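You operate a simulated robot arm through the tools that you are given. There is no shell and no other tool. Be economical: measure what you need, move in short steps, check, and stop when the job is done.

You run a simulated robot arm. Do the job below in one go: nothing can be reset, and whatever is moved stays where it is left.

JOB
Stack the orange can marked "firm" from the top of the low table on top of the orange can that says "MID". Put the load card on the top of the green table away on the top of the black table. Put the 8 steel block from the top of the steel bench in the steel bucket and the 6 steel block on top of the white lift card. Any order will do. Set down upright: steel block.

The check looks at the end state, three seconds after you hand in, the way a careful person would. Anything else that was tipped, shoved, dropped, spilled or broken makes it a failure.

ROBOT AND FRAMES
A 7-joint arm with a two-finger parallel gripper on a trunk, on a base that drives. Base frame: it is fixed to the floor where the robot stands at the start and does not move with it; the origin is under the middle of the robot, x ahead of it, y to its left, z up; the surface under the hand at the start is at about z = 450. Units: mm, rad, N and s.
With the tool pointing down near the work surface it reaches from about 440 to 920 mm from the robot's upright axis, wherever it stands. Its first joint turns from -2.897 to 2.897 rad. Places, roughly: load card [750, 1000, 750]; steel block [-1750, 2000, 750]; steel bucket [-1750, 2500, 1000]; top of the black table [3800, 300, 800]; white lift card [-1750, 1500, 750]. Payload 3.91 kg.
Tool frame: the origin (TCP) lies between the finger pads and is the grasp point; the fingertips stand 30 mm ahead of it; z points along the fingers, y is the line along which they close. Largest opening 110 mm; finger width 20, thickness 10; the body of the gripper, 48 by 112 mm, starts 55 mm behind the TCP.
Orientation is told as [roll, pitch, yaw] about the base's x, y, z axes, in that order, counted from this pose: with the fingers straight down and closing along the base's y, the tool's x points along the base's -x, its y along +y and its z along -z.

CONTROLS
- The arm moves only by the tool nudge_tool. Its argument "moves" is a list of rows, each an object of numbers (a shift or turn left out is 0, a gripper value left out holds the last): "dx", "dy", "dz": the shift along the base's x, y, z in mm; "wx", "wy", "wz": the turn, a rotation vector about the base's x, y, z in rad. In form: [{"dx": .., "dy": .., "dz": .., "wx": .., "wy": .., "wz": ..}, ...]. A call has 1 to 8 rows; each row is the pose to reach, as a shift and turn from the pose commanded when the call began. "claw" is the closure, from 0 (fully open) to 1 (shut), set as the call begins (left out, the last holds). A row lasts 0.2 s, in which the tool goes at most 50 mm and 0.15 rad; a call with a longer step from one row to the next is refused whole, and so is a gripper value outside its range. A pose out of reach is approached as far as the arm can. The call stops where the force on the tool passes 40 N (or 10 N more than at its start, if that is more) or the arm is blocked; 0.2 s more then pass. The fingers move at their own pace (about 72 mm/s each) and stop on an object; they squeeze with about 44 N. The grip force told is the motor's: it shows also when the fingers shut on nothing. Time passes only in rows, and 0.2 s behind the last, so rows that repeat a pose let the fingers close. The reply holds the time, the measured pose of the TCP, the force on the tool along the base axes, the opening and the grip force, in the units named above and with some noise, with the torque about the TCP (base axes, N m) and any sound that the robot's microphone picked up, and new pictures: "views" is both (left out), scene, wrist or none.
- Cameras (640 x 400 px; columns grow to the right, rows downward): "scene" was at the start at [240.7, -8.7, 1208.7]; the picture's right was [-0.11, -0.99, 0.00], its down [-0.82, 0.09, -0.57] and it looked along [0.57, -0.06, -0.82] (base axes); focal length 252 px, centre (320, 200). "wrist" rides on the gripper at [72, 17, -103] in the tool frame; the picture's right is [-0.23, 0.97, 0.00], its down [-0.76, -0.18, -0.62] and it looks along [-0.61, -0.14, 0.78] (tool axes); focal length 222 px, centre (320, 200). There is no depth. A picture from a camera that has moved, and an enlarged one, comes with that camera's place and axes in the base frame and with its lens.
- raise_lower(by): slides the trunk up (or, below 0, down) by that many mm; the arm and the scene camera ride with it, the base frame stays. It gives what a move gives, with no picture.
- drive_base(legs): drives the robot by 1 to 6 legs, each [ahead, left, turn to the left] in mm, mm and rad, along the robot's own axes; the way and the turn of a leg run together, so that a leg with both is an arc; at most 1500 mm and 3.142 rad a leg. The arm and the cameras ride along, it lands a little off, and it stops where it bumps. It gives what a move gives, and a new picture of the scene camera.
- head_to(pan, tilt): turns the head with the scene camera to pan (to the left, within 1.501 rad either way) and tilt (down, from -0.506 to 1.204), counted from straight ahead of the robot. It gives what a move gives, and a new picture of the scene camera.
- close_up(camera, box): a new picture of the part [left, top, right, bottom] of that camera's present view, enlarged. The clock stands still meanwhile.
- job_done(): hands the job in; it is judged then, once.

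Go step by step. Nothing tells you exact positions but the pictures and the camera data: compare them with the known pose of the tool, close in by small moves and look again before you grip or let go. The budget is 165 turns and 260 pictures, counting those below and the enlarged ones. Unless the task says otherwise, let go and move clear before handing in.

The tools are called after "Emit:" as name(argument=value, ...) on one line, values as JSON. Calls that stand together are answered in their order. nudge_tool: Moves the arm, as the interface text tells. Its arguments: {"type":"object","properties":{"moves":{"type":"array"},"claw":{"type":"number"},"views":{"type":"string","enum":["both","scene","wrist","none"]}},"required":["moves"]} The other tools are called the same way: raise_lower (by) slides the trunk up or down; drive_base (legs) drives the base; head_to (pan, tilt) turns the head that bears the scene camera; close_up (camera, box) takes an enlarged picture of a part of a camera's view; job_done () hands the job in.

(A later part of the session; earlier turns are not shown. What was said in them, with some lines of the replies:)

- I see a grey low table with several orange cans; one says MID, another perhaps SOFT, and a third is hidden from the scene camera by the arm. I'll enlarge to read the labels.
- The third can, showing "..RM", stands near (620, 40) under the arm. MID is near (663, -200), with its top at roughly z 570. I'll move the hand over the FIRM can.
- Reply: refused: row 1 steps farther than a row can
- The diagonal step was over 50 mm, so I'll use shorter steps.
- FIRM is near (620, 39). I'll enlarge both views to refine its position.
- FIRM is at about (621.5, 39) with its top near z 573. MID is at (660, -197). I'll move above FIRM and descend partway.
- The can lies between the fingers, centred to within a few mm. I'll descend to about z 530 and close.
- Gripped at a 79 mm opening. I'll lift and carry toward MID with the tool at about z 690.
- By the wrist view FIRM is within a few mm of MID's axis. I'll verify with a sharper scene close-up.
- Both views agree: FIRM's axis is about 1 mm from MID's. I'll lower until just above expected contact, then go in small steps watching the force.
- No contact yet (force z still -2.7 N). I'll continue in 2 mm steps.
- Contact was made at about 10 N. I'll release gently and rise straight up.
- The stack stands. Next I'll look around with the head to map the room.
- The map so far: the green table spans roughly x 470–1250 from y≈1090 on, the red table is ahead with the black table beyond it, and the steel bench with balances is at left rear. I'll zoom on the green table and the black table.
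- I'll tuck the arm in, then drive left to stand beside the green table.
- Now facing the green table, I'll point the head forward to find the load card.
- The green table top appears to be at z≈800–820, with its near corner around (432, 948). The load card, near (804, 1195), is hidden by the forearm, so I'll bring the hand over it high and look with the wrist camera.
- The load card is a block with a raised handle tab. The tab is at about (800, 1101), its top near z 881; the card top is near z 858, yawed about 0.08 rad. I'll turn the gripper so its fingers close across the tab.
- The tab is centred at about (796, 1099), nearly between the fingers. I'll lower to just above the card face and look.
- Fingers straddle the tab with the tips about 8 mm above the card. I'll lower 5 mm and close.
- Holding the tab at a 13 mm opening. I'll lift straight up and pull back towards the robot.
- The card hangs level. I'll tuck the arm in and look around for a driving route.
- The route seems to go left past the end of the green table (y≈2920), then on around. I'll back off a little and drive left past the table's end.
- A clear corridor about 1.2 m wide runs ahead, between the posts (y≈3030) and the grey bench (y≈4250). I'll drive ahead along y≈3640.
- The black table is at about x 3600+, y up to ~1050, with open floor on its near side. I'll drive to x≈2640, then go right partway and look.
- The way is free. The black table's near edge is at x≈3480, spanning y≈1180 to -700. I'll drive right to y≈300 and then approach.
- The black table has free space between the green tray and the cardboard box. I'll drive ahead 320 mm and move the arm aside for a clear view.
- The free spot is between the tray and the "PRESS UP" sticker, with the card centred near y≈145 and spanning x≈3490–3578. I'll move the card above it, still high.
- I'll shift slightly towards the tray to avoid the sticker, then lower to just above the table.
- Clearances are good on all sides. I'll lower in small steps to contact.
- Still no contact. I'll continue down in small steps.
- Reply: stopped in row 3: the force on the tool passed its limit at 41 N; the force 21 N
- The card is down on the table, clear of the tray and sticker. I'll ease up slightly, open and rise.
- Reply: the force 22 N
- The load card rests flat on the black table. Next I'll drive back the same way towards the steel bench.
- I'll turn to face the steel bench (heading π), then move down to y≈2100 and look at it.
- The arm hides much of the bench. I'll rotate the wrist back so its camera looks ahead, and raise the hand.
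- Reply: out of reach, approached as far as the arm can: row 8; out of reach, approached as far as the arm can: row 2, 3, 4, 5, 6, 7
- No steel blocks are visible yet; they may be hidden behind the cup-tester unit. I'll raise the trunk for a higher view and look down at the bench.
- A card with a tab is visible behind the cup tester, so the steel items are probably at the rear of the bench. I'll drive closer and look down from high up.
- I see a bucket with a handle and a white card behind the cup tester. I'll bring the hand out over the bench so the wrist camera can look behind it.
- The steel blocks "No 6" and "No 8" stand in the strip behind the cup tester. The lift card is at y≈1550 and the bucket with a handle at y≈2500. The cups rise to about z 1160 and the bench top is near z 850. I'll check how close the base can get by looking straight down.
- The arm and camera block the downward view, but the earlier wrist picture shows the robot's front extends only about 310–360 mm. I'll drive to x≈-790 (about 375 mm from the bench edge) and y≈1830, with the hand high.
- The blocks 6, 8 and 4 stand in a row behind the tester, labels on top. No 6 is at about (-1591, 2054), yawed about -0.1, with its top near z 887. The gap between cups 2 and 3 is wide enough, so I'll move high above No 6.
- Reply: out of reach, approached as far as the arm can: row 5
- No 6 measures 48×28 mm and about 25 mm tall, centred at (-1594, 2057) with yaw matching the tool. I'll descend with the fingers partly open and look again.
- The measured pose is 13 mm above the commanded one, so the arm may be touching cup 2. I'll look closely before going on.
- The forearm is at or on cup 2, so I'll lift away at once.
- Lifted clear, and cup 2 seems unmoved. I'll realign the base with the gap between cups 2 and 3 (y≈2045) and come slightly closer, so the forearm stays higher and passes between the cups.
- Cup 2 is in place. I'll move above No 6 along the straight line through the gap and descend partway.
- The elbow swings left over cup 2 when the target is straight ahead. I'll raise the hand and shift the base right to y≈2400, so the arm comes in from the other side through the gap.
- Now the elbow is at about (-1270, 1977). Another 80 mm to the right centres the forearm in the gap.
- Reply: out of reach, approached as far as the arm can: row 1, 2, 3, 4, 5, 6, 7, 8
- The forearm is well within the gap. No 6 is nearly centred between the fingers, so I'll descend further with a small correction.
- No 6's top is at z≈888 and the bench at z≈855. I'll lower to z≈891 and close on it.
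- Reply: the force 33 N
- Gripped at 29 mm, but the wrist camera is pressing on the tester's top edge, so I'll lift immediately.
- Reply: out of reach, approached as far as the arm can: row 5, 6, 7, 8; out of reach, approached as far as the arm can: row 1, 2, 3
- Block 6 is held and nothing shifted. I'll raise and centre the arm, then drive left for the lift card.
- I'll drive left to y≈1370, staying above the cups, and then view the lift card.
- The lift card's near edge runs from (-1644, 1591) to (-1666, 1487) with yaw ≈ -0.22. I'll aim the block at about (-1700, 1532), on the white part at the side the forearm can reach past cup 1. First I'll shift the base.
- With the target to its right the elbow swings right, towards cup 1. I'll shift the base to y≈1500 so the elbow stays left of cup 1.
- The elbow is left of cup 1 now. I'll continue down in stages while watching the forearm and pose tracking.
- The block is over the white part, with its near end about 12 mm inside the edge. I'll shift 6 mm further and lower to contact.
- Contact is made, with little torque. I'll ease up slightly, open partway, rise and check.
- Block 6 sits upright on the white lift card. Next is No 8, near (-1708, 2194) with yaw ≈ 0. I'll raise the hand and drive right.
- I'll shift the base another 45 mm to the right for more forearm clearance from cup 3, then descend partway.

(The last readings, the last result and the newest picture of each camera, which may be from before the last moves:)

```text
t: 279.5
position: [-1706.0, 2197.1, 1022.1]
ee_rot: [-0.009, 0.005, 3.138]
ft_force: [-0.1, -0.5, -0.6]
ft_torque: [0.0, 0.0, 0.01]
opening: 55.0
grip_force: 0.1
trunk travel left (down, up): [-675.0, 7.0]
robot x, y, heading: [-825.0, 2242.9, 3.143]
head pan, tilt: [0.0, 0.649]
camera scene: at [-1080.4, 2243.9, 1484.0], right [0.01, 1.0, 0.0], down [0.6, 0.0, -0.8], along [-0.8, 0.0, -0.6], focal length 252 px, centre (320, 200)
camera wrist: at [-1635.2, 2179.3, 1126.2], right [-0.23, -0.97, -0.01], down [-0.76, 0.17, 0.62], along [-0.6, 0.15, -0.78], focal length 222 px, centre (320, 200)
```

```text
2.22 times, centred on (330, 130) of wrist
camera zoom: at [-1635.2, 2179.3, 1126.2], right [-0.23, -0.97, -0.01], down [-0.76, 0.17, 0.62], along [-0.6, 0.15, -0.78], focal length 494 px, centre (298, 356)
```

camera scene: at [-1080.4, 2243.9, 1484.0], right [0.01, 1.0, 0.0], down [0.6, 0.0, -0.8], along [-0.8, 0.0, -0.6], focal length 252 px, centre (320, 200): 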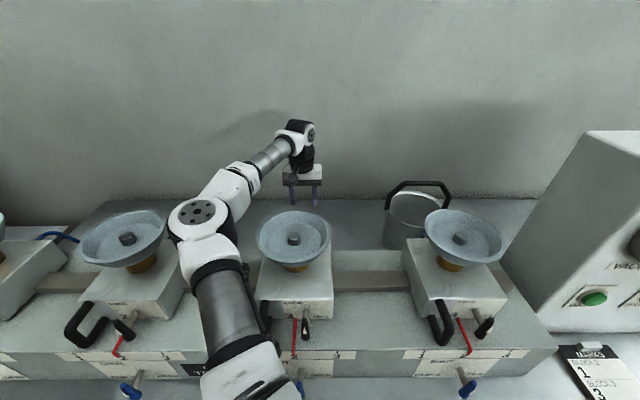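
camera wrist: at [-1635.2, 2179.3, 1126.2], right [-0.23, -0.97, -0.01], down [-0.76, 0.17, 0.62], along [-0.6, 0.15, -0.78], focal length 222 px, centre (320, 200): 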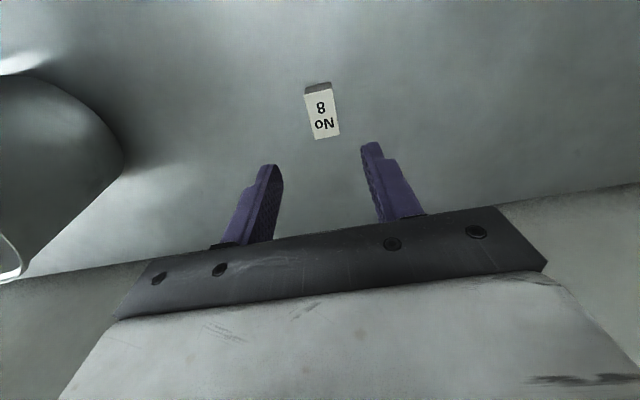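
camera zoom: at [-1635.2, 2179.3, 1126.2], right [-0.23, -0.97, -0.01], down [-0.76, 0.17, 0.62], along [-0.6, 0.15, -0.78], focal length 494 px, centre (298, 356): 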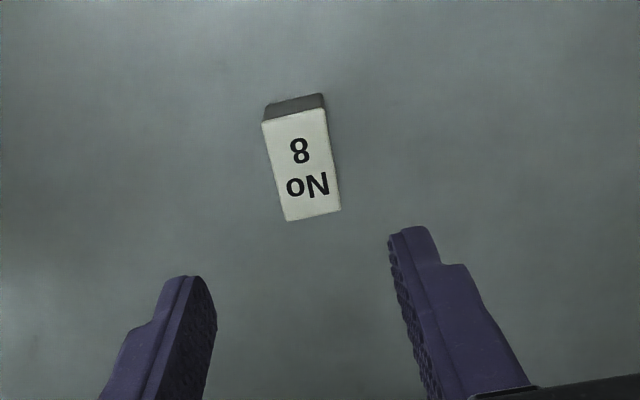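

The forearm is between cups 2 and 3, clear of both. No 8 is centred at (-1709, 2196). I'll lower to z≈902, so the fingertips take the block's upper half.

Emit:
nudge_tool(moves=[{"dx": -2.5, "dy": -1, "dz": -45}, {"dx": -2.5, "dy": -1, "dz": -85}, {"dx": -2.5, "dy": -1, "dz": -110}, {"dx": -2.5, "dy": -1, "dz": -120}, {"dx": -2.5, "dy": -1, "dz": -120}])

Emit:
close_up(camera="scene", box=[120, 130, 400, 290])

```text
t: 280.7
position: [-1709.9, 2198.6, 903.1]
ee_rot: [-0.009, 0.002, 3.138]
ft_force: [-0.2, -1.1, -0.2]
ft_torque: [0.0, -0.04, -0.02]
opening: 54.9
grip_force: 0.1
trunk travel left (down, up): [-675.0, 7.0]
robot x, y, heading: [-819.8, 2241.1, 3.137]
head pan, tilt: [0.0, 0.649]
camera scene: at [-1080.7, 2243.8, 1483.9], right [0.01, 1.0, 0.0], down [0.6, 0.0, -0.8], along [-0.8, 0.0, -0.6], focal length 252 px, centre (320, 200)
camera wrist: at [-1637.9, 2178.4, 1006.5], right [-0.23, -0.97, -0.01], down [-0.76, 0.17, 0.62], along [-0.6, 0.15, -0.78], focal length 222 px, centre (320, 200)
```

scene: 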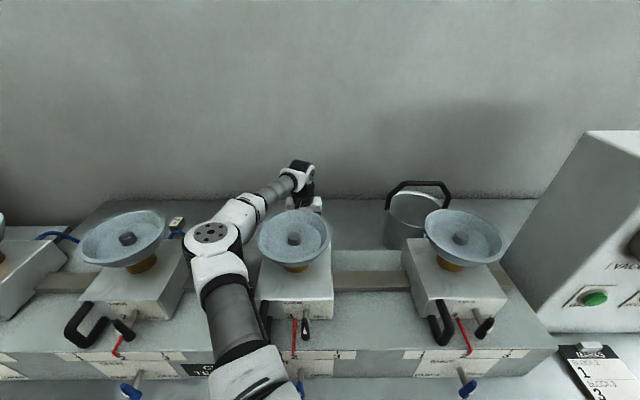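
wrist: 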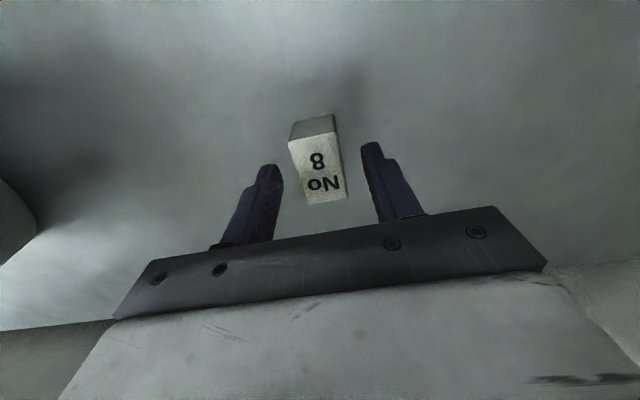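

```text
2.29 times, centred on (260, 210) of scene
camera zoom: at [-1080.7, 2243.8, 1483.9], right [0.01, 1.0, 0.0], down [0.6, 0.0, -0.8], along [-0.8, 0.0, -0.6], focal length 576 px, centre (457, 177)
```

zoom: 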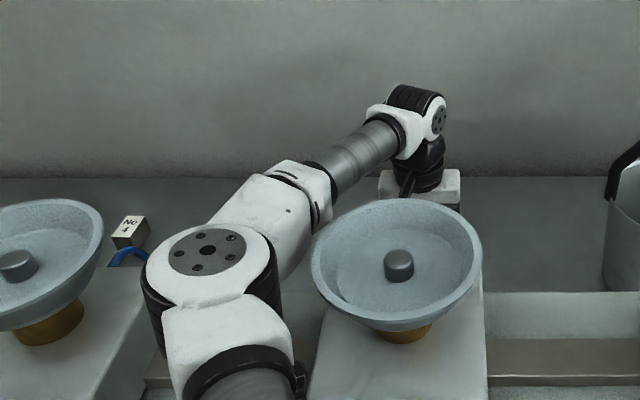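

Everything tracks well with no contact. I'll close on No 8 and lift.

Emit:
nudge_tool(moves=[{"dz": 0}, {"dz": 0}, {"dz": 0}], claw=1, views="none")

Emit:
nudge_tool(moves=[{"dz": 30}, {"dz": 75}, {"dz": 120}, {"dz": 165}, {"dz": 210}, {"dz": 255}, {"dz": 300}, {"dz": 340}])

Emit:
close_up(camera="wrist", box=[0, 0, 260, 180])

Emit:
close_up(camera="scene", box=[360, 150, 540, 270])

```text
t: 281.5
position: [-1709.4, 2196.8, 904.3]
ee_rot: [-0.008, 0.004, 3.138]
ft_force: [0.4, 1.0, 0.0]
ft_torque: [-0.01, -0.02, -0.01]
opening: 29.2
grip_force: 43.6
trunk travel left (down, up): [-675.0, 7.0]
robot x, y, heading: [-821.1, 2239.7, 3.136]
head pan, tilt: [0.0, 0.649]
```

```text
t: 283.3
position: [-1707.6, 2198.6, 1242.8]
ee_rot: [-0.009, 0.005, 3.139]
ft_force: [-0.4, -0.2, -1.3]
ft_torque: [-0.01, 0.0, 0.01]
opening: 29.5
grip_force: 44.3
trunk travel left (down, up): [-675.0, 7.0]
robot x, y, heading: [-821.2, 2243.3, 3.137]
head pan, tilt: [0.0, 0.649]
camera scene: at [-1080.4, 2244.3, 1483.9], right [0.01, 1.0, 0.0], down [0.6, 0.0, -0.8], along [-0.8, 0.0, -0.6], focal length 252 px, centre (320, 200)
camera wrist: at [-1637.0, 2179.8, 1346.4], right [-0.23, -0.97, -0.01], down [-0.76, 0.18, 0.62], along [-0.6, 0.15, -0.78], focal length 222 px, centre (320, 200)
```

scene: 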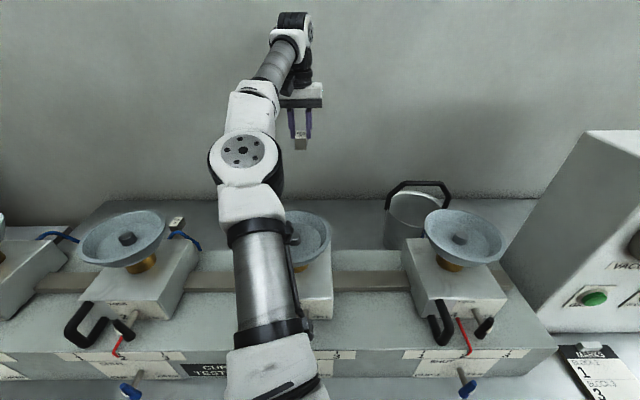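
wrist: 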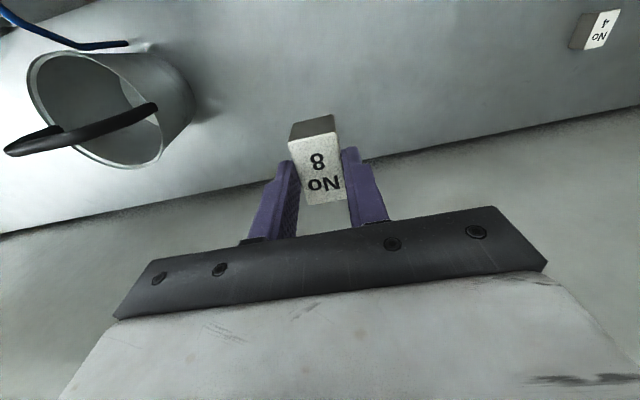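

```text
2.22 times, centred on (130, 90) of wrist
camera zoom: at [-1637.0, 2179.8, 1346.4], right [-0.23, -0.97, -0.01], down [-0.76, 0.18, 0.62], along [-0.6, 0.15, -0.78], focal length 494 px, centre (742, 444)
```

zoom: 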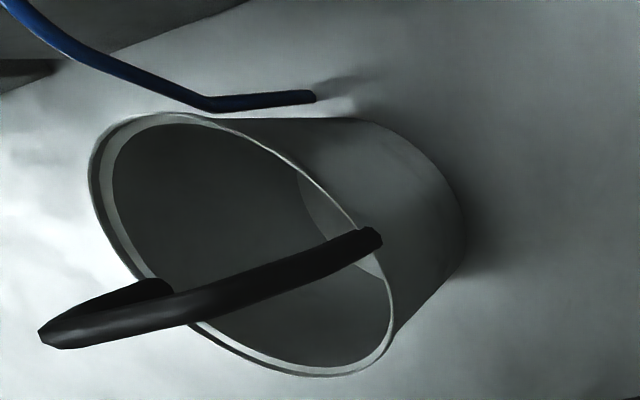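

```text
3.33 times, centred on (450, 210) of scene
camera zoom: at [-1080.4, 2244.3, 1483.9], right [0.01, 1.0, 0.0], down [0.6, 0.0, -0.8], along [-0.8, 0.0, -0.6], focal length 840 px, centre (-113, 167)
```

zoom: 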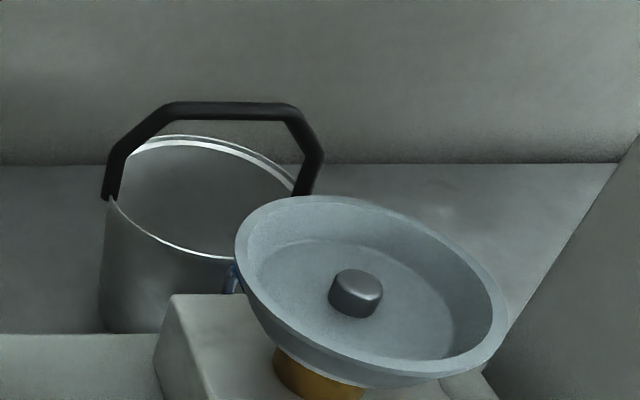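

No 8 is held. The bucket rim is centred near (-1661, 2523) at z≈1015, about 165 mm wide, tapering to roughly 125 mm at the floor. Its handle stands upright in the plane x≈-1665 up to z≈1112. I'll enter in front of the handle with a slight tilt, so first I'll drive right to face the bucket.

Emit:
drive_base(legs=[[0, -325, 0]])

Emit:
nudge_tool(moves=[{"dx": 40, "dz": 10}, {"dx": 80, "dz": 20}, {"dx": 110, "dz": 20}, {"dx": 110, "dz": 20}])

Emit:
close_up(camera="wrist", box=[200, 0, 420, 160])

```text
t: 286.4
position: [-1706.9, 2523.7, 1242.4]
ee_rot: [-0.008, 0.006, 3.136]
ft_force: [0.2, 0.6, -3.1]
ft_torque: [-0.01, 0.01, 0.02]
opening: 29.5
grip_force: 44.0
trunk travel left (down, up): [-675.0, 7.0]
robot x, y, heading: [-817.7, 2568.8, 3.133]
head pan, tilt: [0.0, 0.649]
camera scene: at [-1078.8, 2569.6, 1483.8], right [0.01, 1.0, 0.0], down [0.6, 0.0, -0.8], along [-0.8, 0.01, -0.6], focal length 252 px, centre (320, 200)
```

scene: 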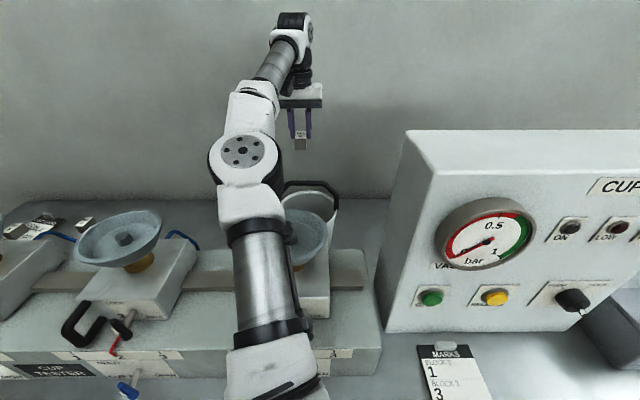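

```text
t: 287.4
position: [-1596.2, 2525.1, 1260.4]
ee_rot: [-0.009, 0.005, 3.136]
ft_force: [0.0, 0.4, -2.5]
ft_torque: [0.0, -0.04, -0.03]
opening: 29.2
grip_force: 44.1
trunk travel left (down, up): [-675.0, 7.0]
robot x, y, heading: [-821.9, 2567.1, 3.135]
head pan, tilt: [0.0, 0.649]
camera scene: at [-1079.1, 2569.6, 1483.8], right [0.01, 1.0, 0.0], down [0.6, 0.0, -0.8], along [-0.8, 0.01, -0.6], focal length 252 px, centre (320, 200)
camera wrist: at [-1525.3, 2505.7, 1364.8], right [-0.23, -0.97, -0.01], down [-0.76, 0.18, 0.62], along [-0.6, 0.15, -0.78], focal length 222 px, centre (320, 200)
```

scene: 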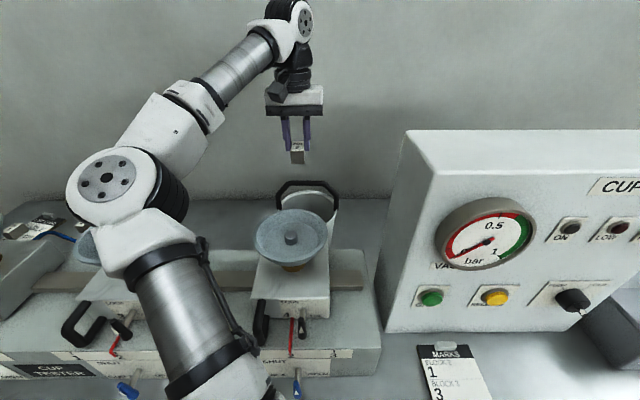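
wrist: 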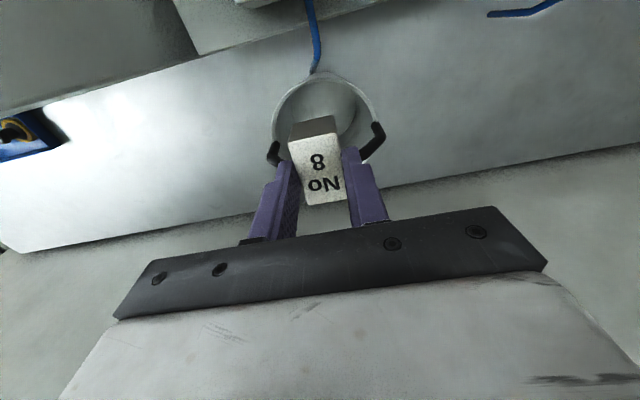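

```text
2.50 times, centred on (310, 80) of wrist
camera zoom: at [-1525.3, 2505.7, 1364.8], right [-0.23, -0.97, -0.01], down [-0.76, 0.18, 0.62], along [-0.6, 0.15, -0.78], focal length 555 px, centre (345, 500)
```

zoom: 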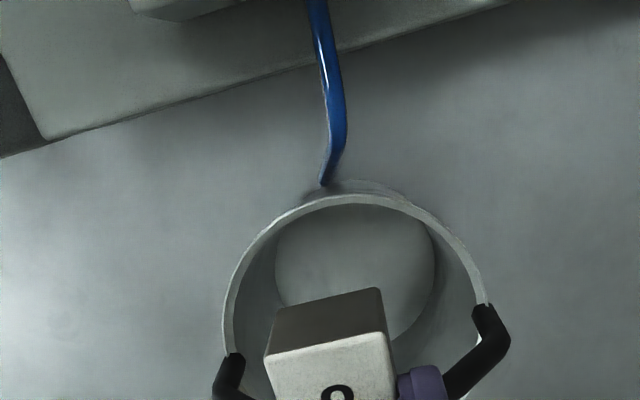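

The wrist view gives the bucket centre at about (-1663, 2532), floor radius ~70, with the handle bar over the middle. I'll tilt by 0.15 rad and move in front of the handle, still high, then look again.

Emit:
nudge_tool(moves=[{"wy": 0.08, "dx": -15, "dy": 4}, {"wy": 0.15, "dx": -33, "dy": 7, "dz": -20}, {"wy": 0.15, "dx": -33, "dy": 7, "dz": -65}, {"wy": 0.15, "dx": -33, "dy": 7, "dz": -110}, {"wy": 0.15, "dx": -33, "dy": 7, "dz": -110}])

Emit:
close_up(camera="scene", box=[220, 60, 380, 240])

Emit:
close_up(camera="wrist", box=[180, 20, 440, 240])

```text
t: 288.6
position: [-1629.9, 2530.8, 1153.1]
ee_rot: [-0.009, -0.146, 3.137]
ft_force: [0.9, -0.1, -1.6]
ft_torque: [-0.01, -0.03, -0.03]
opening: 29.4
grip_force: 43.9
trunk travel left (down, up): [-675.0, 7.0]
robot x, y, heading: [-819.4, 2564.5, 3.131]
head pan, tilt: [0.0, 0.649]
camera scene: at [-1078.4, 2569.4, 1483.9], right [0.01, 1.0, 0.0], down [0.6, 0.0, -0.8], along [-0.8, 0.01, -0.6], focal length 252 px, centre (320, 200)
camera wrist: at [-1543.4, 2511.9, 1244.1], right [-0.23, -0.97, 0.03], down [-0.66, 0.18, 0.73], along [-0.71, 0.15, -0.68], focal length 222 px, centre (320, 200)
```

scene: 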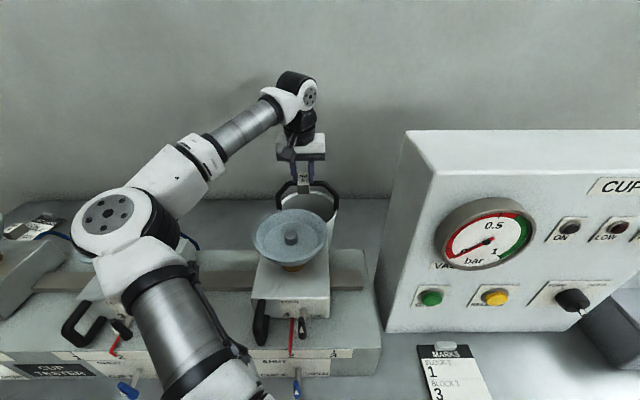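
wrist: 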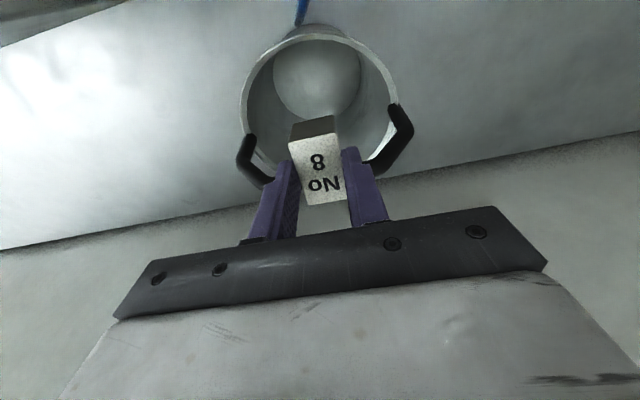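

```text
2.22 times, centred on (300, 150) of scene
camera zoom: at [-1078.4, 2569.4, 1483.9], right [0.01, 1.0, 0.0], down [0.6, 0.0, -0.8], along [-0.8, 0.01, -0.6], focal length 560 px, centre (364, 311)
```

zoom: 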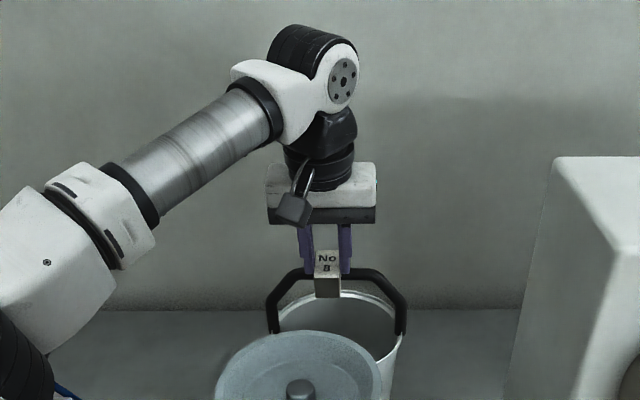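

```text
1.82 times, centred on (310, 130) of wrist
camera zoom: at [-1543.4, 2511.9, 1244.1], right [-0.23, -0.97, 0.03], down [-0.66, 0.18, 0.73], along [-0.71, 0.15, -0.68], focal length 404 px, centre (338, 327)
```

zoom: 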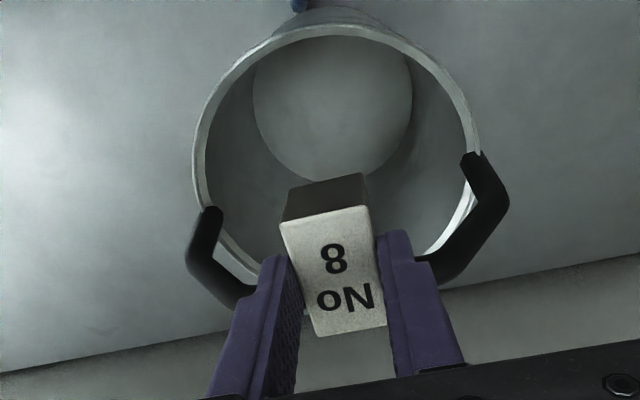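

Alignment is good. I'll shift 5 mm forward for margin to the handle bar, then descend in stages.

Emit:
nudge_tool(moves=[{"dx": 5, "dz": -35}, {"dx": 5, "dz": -70}, {"dx": 5, "dz": -105}, {"dx": 5, "dz": -105}])

Emit:
close_up(camera="scene", box=[220, 80, 380, 260])

```text
t: 289.6
position: [-1623.3, 2530.8, 1044.6]
ee_rot: [-0.009, -0.146, 3.139]
ft_force: [0.9, 0.1, -2.9]
ft_torque: [-0.02, -0.01, 0.0]
opening: 29.2
grip_force: 44.2
trunk travel left (down, up): [-675.0, 7.0]
robot x, y, heading: [-820.1, 2571.0, 3.139]
head pan, tilt: [0.0, 0.649]
camera scene: at [-1078.5, 2569.4, 1483.9], right [0.01, 1.0, 0.0], down [0.6, 0.0, -0.8], along [-0.8, 0.01, -0.6], focal length 252 px, centre (320, 200)
camera wrist: at [-1538.0, 2512.2, 1137.2], right [-0.23, -0.97, 0.02], down [-0.66, 0.18, 0.73], along [-0.71, 0.15, -0.68], focal length 222 px, centre (320, 200)
```

scene: 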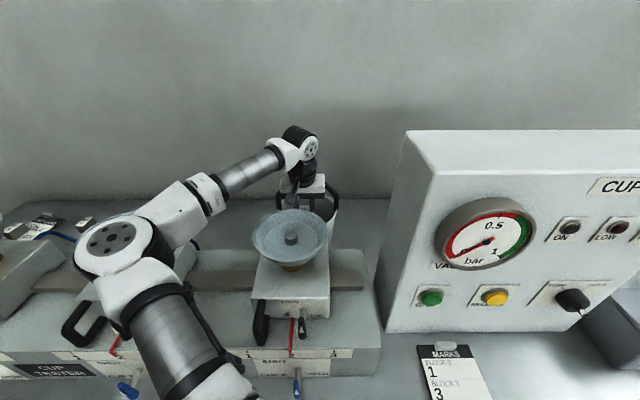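
wrist: 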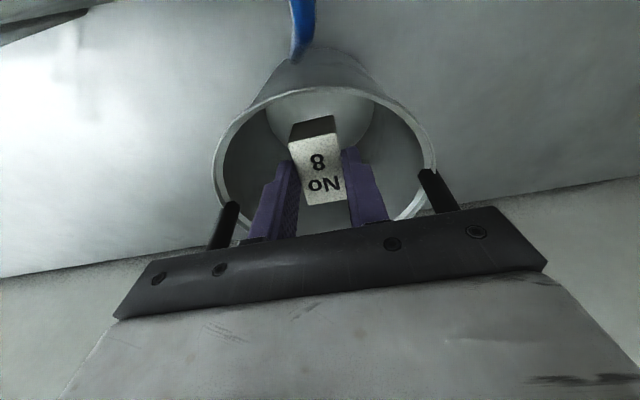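

```text
2.22 times, centred on (300, 170) of scene
camera zoom: at [-1078.5, 2569.4, 1483.9], right [0.01, 1.0, 0.0], down [0.6, 0.0, -0.8], along [-0.8, 0.01, -0.6], focal length 560 px, centre (364, 267)
```

zoom: 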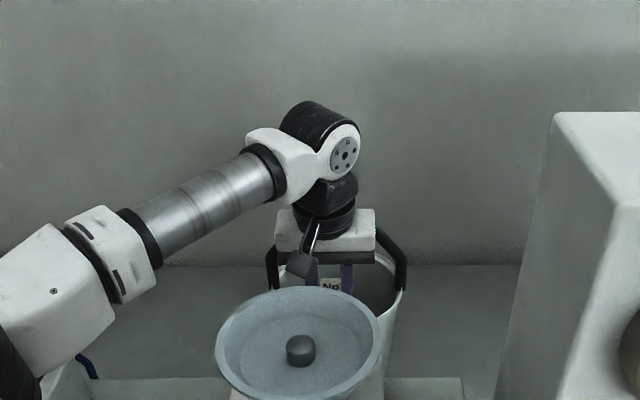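

The block is entering the bucket, with the bar behind the palm and no contact. I'll continue down slowly.

Emit:
nudge_tool(moves=[{"dz": -20}, {"dz": -40}, {"dz": -40}], views="none")

Emit:
nudge_tool(moves=[{"dz": -12}, {"dz": -26}, {"dz": -26}])

Emit:
close_up(camera="wrist", box=[180, 40, 460, 240])

Emit:
close_up(camera="scene", box=[220, 100, 380, 280])

```text
t: 290.4
position: [-1624.4, 2530.6, 1005.3]
ee_rot: [-0.01, -0.146, 3.137]
ft_force: [0.3, 0.6, -1.3]
ft_torque: [-0.03, 0.03, -0.02]
opening: 29.2
grip_force: 44.1
trunk travel left (down, up): [-675.0, 7.0]
robot x, y, heading: [-817.9, 2572.1, 3.137]
head pan, tilt: [0.0, 0.649]
```

```text
t: 291.2
position: [-1624.8, 2530.5, 979.2]
ee_rot: [-0.009, -0.146, 3.14]
ft_force: [0.3, -0.5, -2.4]
ft_torque: [0.03, 0.01, -0.01]
opening: 29.1
grip_force: 43.5
trunk travel left (down, up): [-675.0, 7.0]
robot x, y, heading: [-819.5, 2568.0, 3.135]
head pan, tilt: [0.0, 0.649]
camera scene: at [-1078.7, 2569.3, 1483.9], right [0.01, 1.0, 0.0], down [0.6, 0.0, -0.8], along [-0.8, 0.01, -0.6], focal length 252 px, centre (320, 200)
camera wrist: at [-1538.8, 2512.2, 1072.0], right [-0.23, -0.97, 0.03], down [-0.66, 0.18, 0.73], along [-0.71, 0.15, -0.68], focal length 222 px, centre (320, 200)
```

scene: 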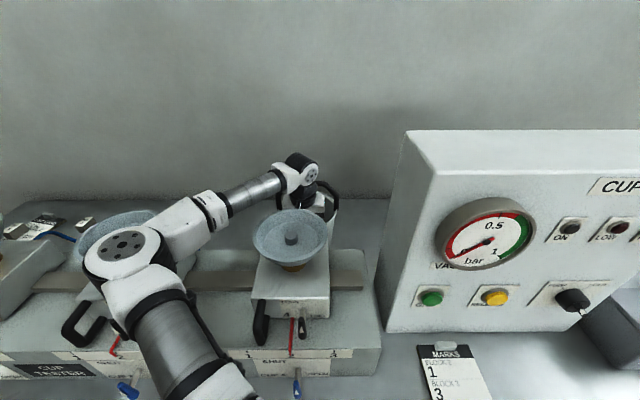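
wrist: 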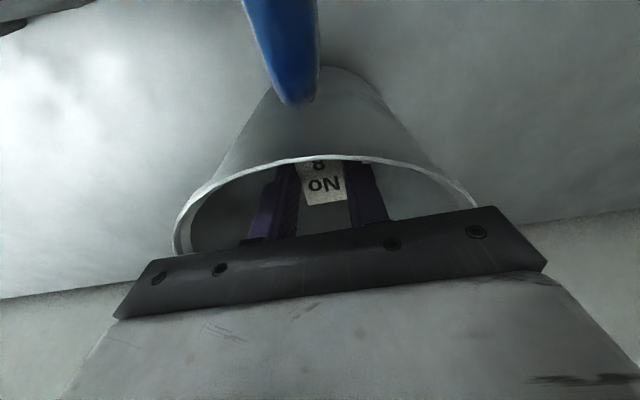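

```text
2.00 times, centred on (320, 140) of wrist
camera zoom: at [-1538.8, 2512.2, 1072.0], right [-0.23, -0.97, 0.03], down [-0.66, 0.18, 0.73], along [-0.71, 0.15, -0.68], focal length 444 px, centre (320, 320)
```

zoom: 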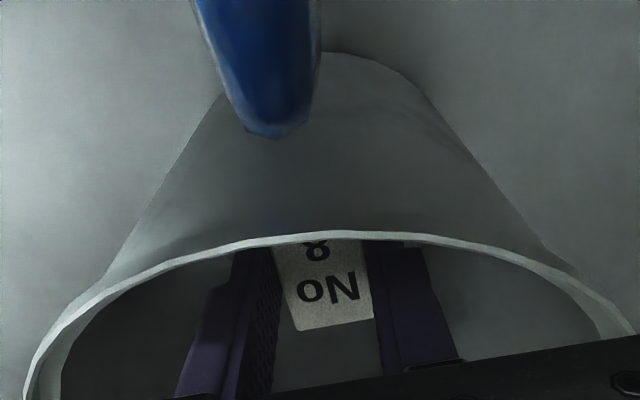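

```text
2.22 times, centred on (300, 190) of scene
camera zoom: at [-1078.7, 2569.3, 1483.9], right [0.01, 1.0, 0.0], down [0.6, 0.0, -0.8], along [-0.8, 0.01, -0.6], focal length 560 px, centre (364, 222)
```

zoom: 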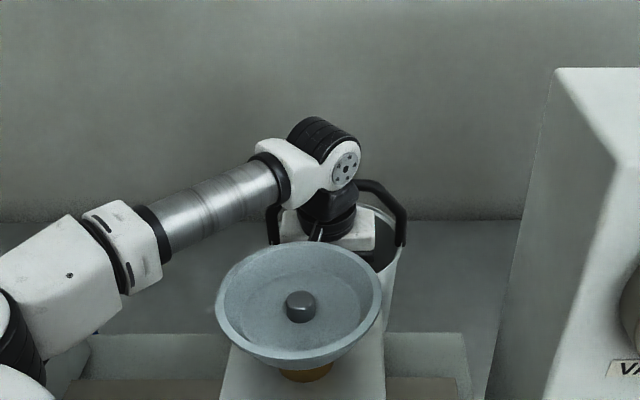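

Everything is still clear: the rim passes under the palm and the bar is behind it. I'll lower 9 mm more and release No 8 just above the bucket floor.

Emit:
nudge_tool(moves=[{"dz": -5}, {"dz": -9}, {"dz": -9}, {"dz": -9}], views="none")

```text
t: 292.2
position: [-1624.9, 2530.8, 971.8]
ee_rot: [-0.008, -0.144, 3.138]
ft_force: [0.3, 0.2, -1.7]
ft_torque: [0.06, 0.02, 0.0]
opening: 29.5
grip_force: 43.9
trunk travel left (down, up): [-675.0, 7.0]
robot x, y, heading: [-821.6, 2570.0, 3.137]
head pan, tilt: [0.0, 0.649]
```

Emit:
nudge_tool(moves=[{"dz": 0}, {"dz": 0}, {"dz": 0}], claw=0.55, views="wrist")

Emit:
nudge_tool(moves=[{"dz": 35}, {"dz": 75}, {"dz": 115}, {"dz": 155}, {"dz": 195}, {"dz": 235}, {"dz": 265}, {"dz": 265}])

Emit:
close_up(camera="wrist", box=[200, 0, 440, 180])

```text
t: 293.0
position: [-1624.5, 2530.4, 970.8]
ee_rot: [-0.008, -0.148, 3.137]
ft_force: [-1.3, 1.2, 1.5]
ft_torque: [-0.07, -0.06, -0.08]
opening: 49.2
grip_force: 0.1
trunk travel left (down, up): [-675.0, 7.0]
robot x, y, heading: [-817.2, 2566.6, 3.131]
head pan, tilt: [0.0, 0.649]
camera wrist: at [-1538.7, 2512.5, 1063.6], right [-0.23, -0.97, 0.03], down [-0.66, 0.18, 0.73], along [-0.71, 0.15, -0.68], focal length 222 px, centre (320, 200)
```

wrist: 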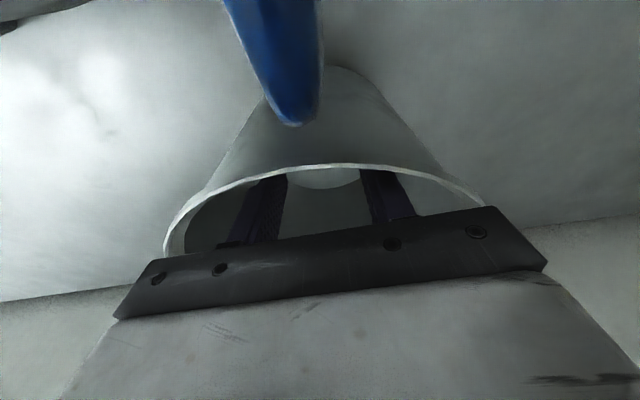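

```text
t: 294.8
position: [-1625.9, 2530.3, 1238.0]
ee_rot: [-0.01, -0.146, 3.136]
ft_force: [-0.6, 1.4, 0.4]
ft_torque: [0.01, 0.01, -0.01]
opening: 49.3
grip_force: 0.0
trunk travel left (down, up): [-675.0, 7.0]
robot x, y, heading: [-819.6, 2570.4, 3.14]
head pan, tilt: [0.0, 0.649]
camera scene: at [-1078.7, 2569.2, 1483.9], right [0.01, 1.0, 0.0], down [0.6, 0.0, -0.8], along [-0.8, 0.01, -0.6], focal length 252 px, centre (320, 200)
camera wrist: at [-1539.6, 2512.9, 1329.6], right [-0.23, -0.97, 0.02], down [-0.66, 0.18, 0.73], along [-0.71, 0.15, -0.68], focal length 222 px, centre (320, 200)
```

scene: 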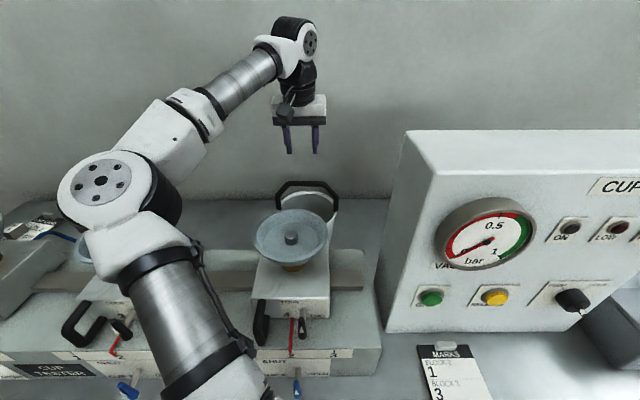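
wrist: 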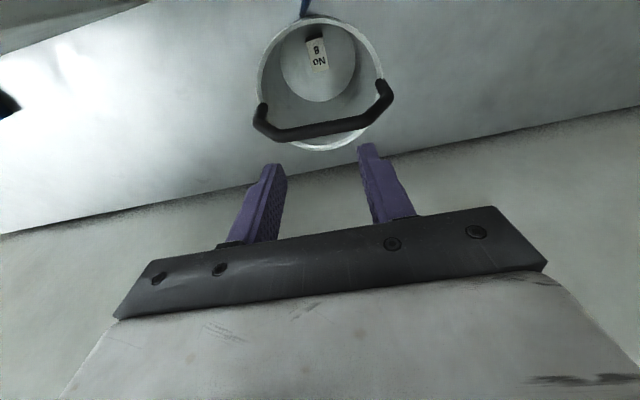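

```text
2.22 times, centred on (320, 90) of wrist
camera zoom: at [-1539.6, 2512.9, 1329.6], right [-0.23, -0.97, 0.02], down [-0.66, 0.18, 0.73], along [-0.71, 0.15, -0.68], focal length 494 px, centre (320, 444)
```

zoom: 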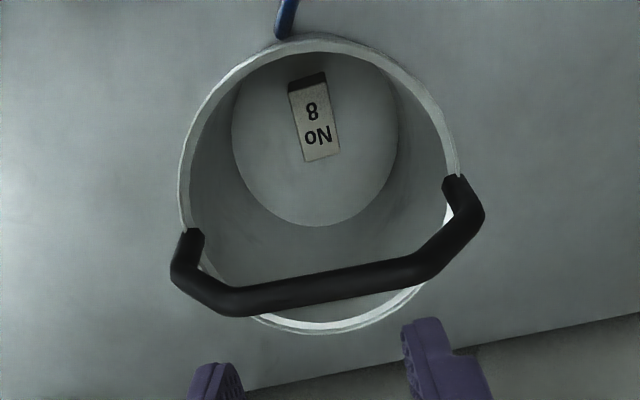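

No 8 sits flat and label-up in the bucket. I'll back away clear of the bench and check the whole scene.

Emit:
nudge_tool(moves=[{"dx": 20, "dz": 15}, {"dx": 50, "dz": 25}], views="none")

Emit:
drive_base(legs=[[-500, 0, 0], [0, 450, 0]])

Emit:
head_to(pan=0.25, tilt=0.55)

Emit:
close_up(camera="scene", box=[150, 100, 520, 300])

```text
t: 295.4
position: [-1573.6, 2531.1, 1262.5]
ee_rot: [-0.007, -0.147, 3.137]
ft_force: [-0.5, 0.4, 0.7]
ft_torque: [0.02, 0.01, -0.03]
opening: 49.4
grip_force: 0.0
trunk travel left (down, up): [-675.0, 7.0]
robot x, y, heading: [-819.4, 2567.2, 3.134]
head pan, tilt: [0.0, 0.649]
```

```text
t: 302.0
position: [-1073.4, 2071.1, 1261.8]
ee_rot: [-0.009, -0.145, 3.142]
ft_force: [-0.1, 0.4, -0.1]
ft_torque: [0.02, -0.02, 0.01]
opening: 49.7
grip_force: 0.2
trunk travel left (down, up): [-675.0, 7.0]
robot x, y, heading: [-323.5, 2112.9, 3.137]
head pan, tilt: [0.0, 0.649]
camera scene: at [-577.5, 2112.0, 1483.9], right [0.0, 1.0, 0.0], down [0.6, 0.0, -0.8], along [-0.8, 0.0, -0.6], focal length 252 px, centre (320, 200)
```

scene: 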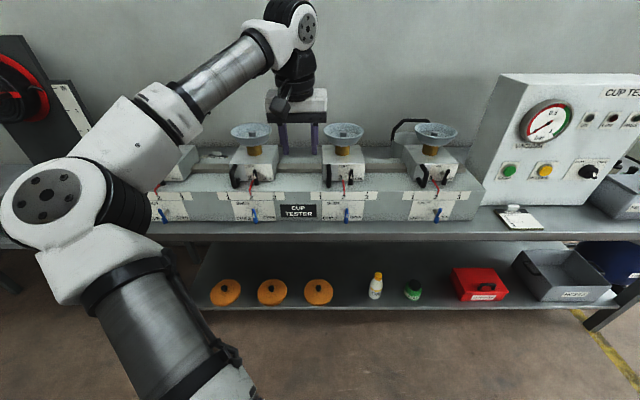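

```text
t: 302.8
position: [-1074.0, 2072.7, 1262.7]
ee_rot: [-0.009, -0.144, 3.141]
ft_force: [-0.5, -0.4, 1.0]
ft_torque: [0.03, 0.01, 0.01]
opening: 49.5
grip_force: 0.0
trunk travel left (down, up): [-675.0, 7.0]
robot x, y, heading: [-324.4, 2115.5, 3.136]
head pan, tilt: [0.25, 0.55]
camera scene: at [-577.8, 2090.1, 1492.7], right [-0.24, 0.97, 0.0], down [0.51, 0.13, -0.85], along [-0.83, -0.21, -0.52], focal length 252 px, centre (320, 200)
```

scene: 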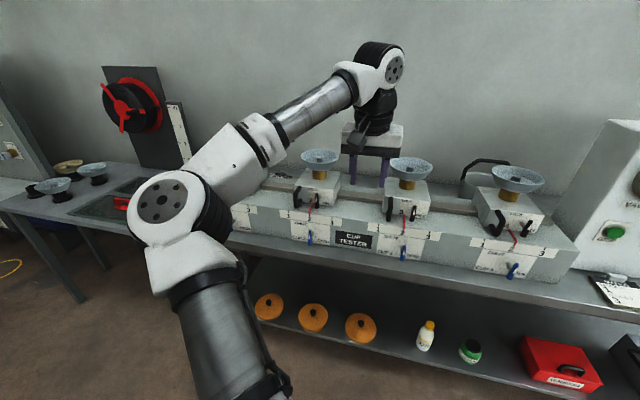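

```text
1.73 times, centred on (335, 200) of scene
camera zoom: at [-577.8, 2090.1, 1492.7], right [-0.24, 0.97, 0.0], down [0.51, 0.13, -0.85], along [-0.83, -0.21, -0.52], focal length 436 px, centre (294, 200)
```

zoom: 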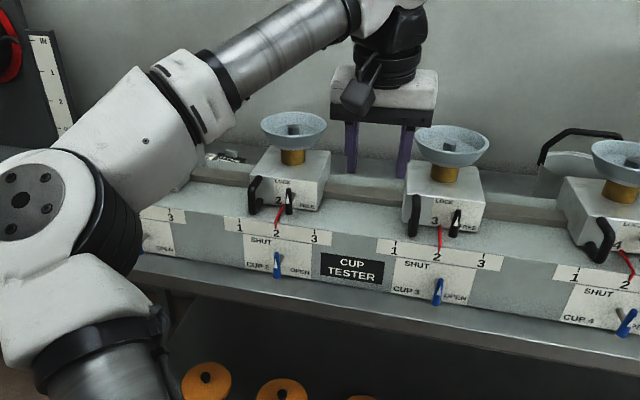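

The bench is as it was, the stack was still upright when I passed it, and everything has been released and cleared. I'll hand in now.

Emit:
job_done()

```text
The job is handed in.
```

The job is handed in and all four placements are done:

- **Cans:** the FIRM can stands on the MID can.
- **Load card:** it lies flat on top of the black table.
- **No 8 block:** it sits label-up in the steel bucket. I released it about 50 mm above the floor because the bucket's handle kept the gripper from going lower.
- **No 6 block:** it sits upright on the white lift card.

While I was reaching the blocks, the forearm may have rested on cup 2. The wrist camera also pressed on the cup tester's edge, at about 30 N. I saw no movement of either in the later pictures.
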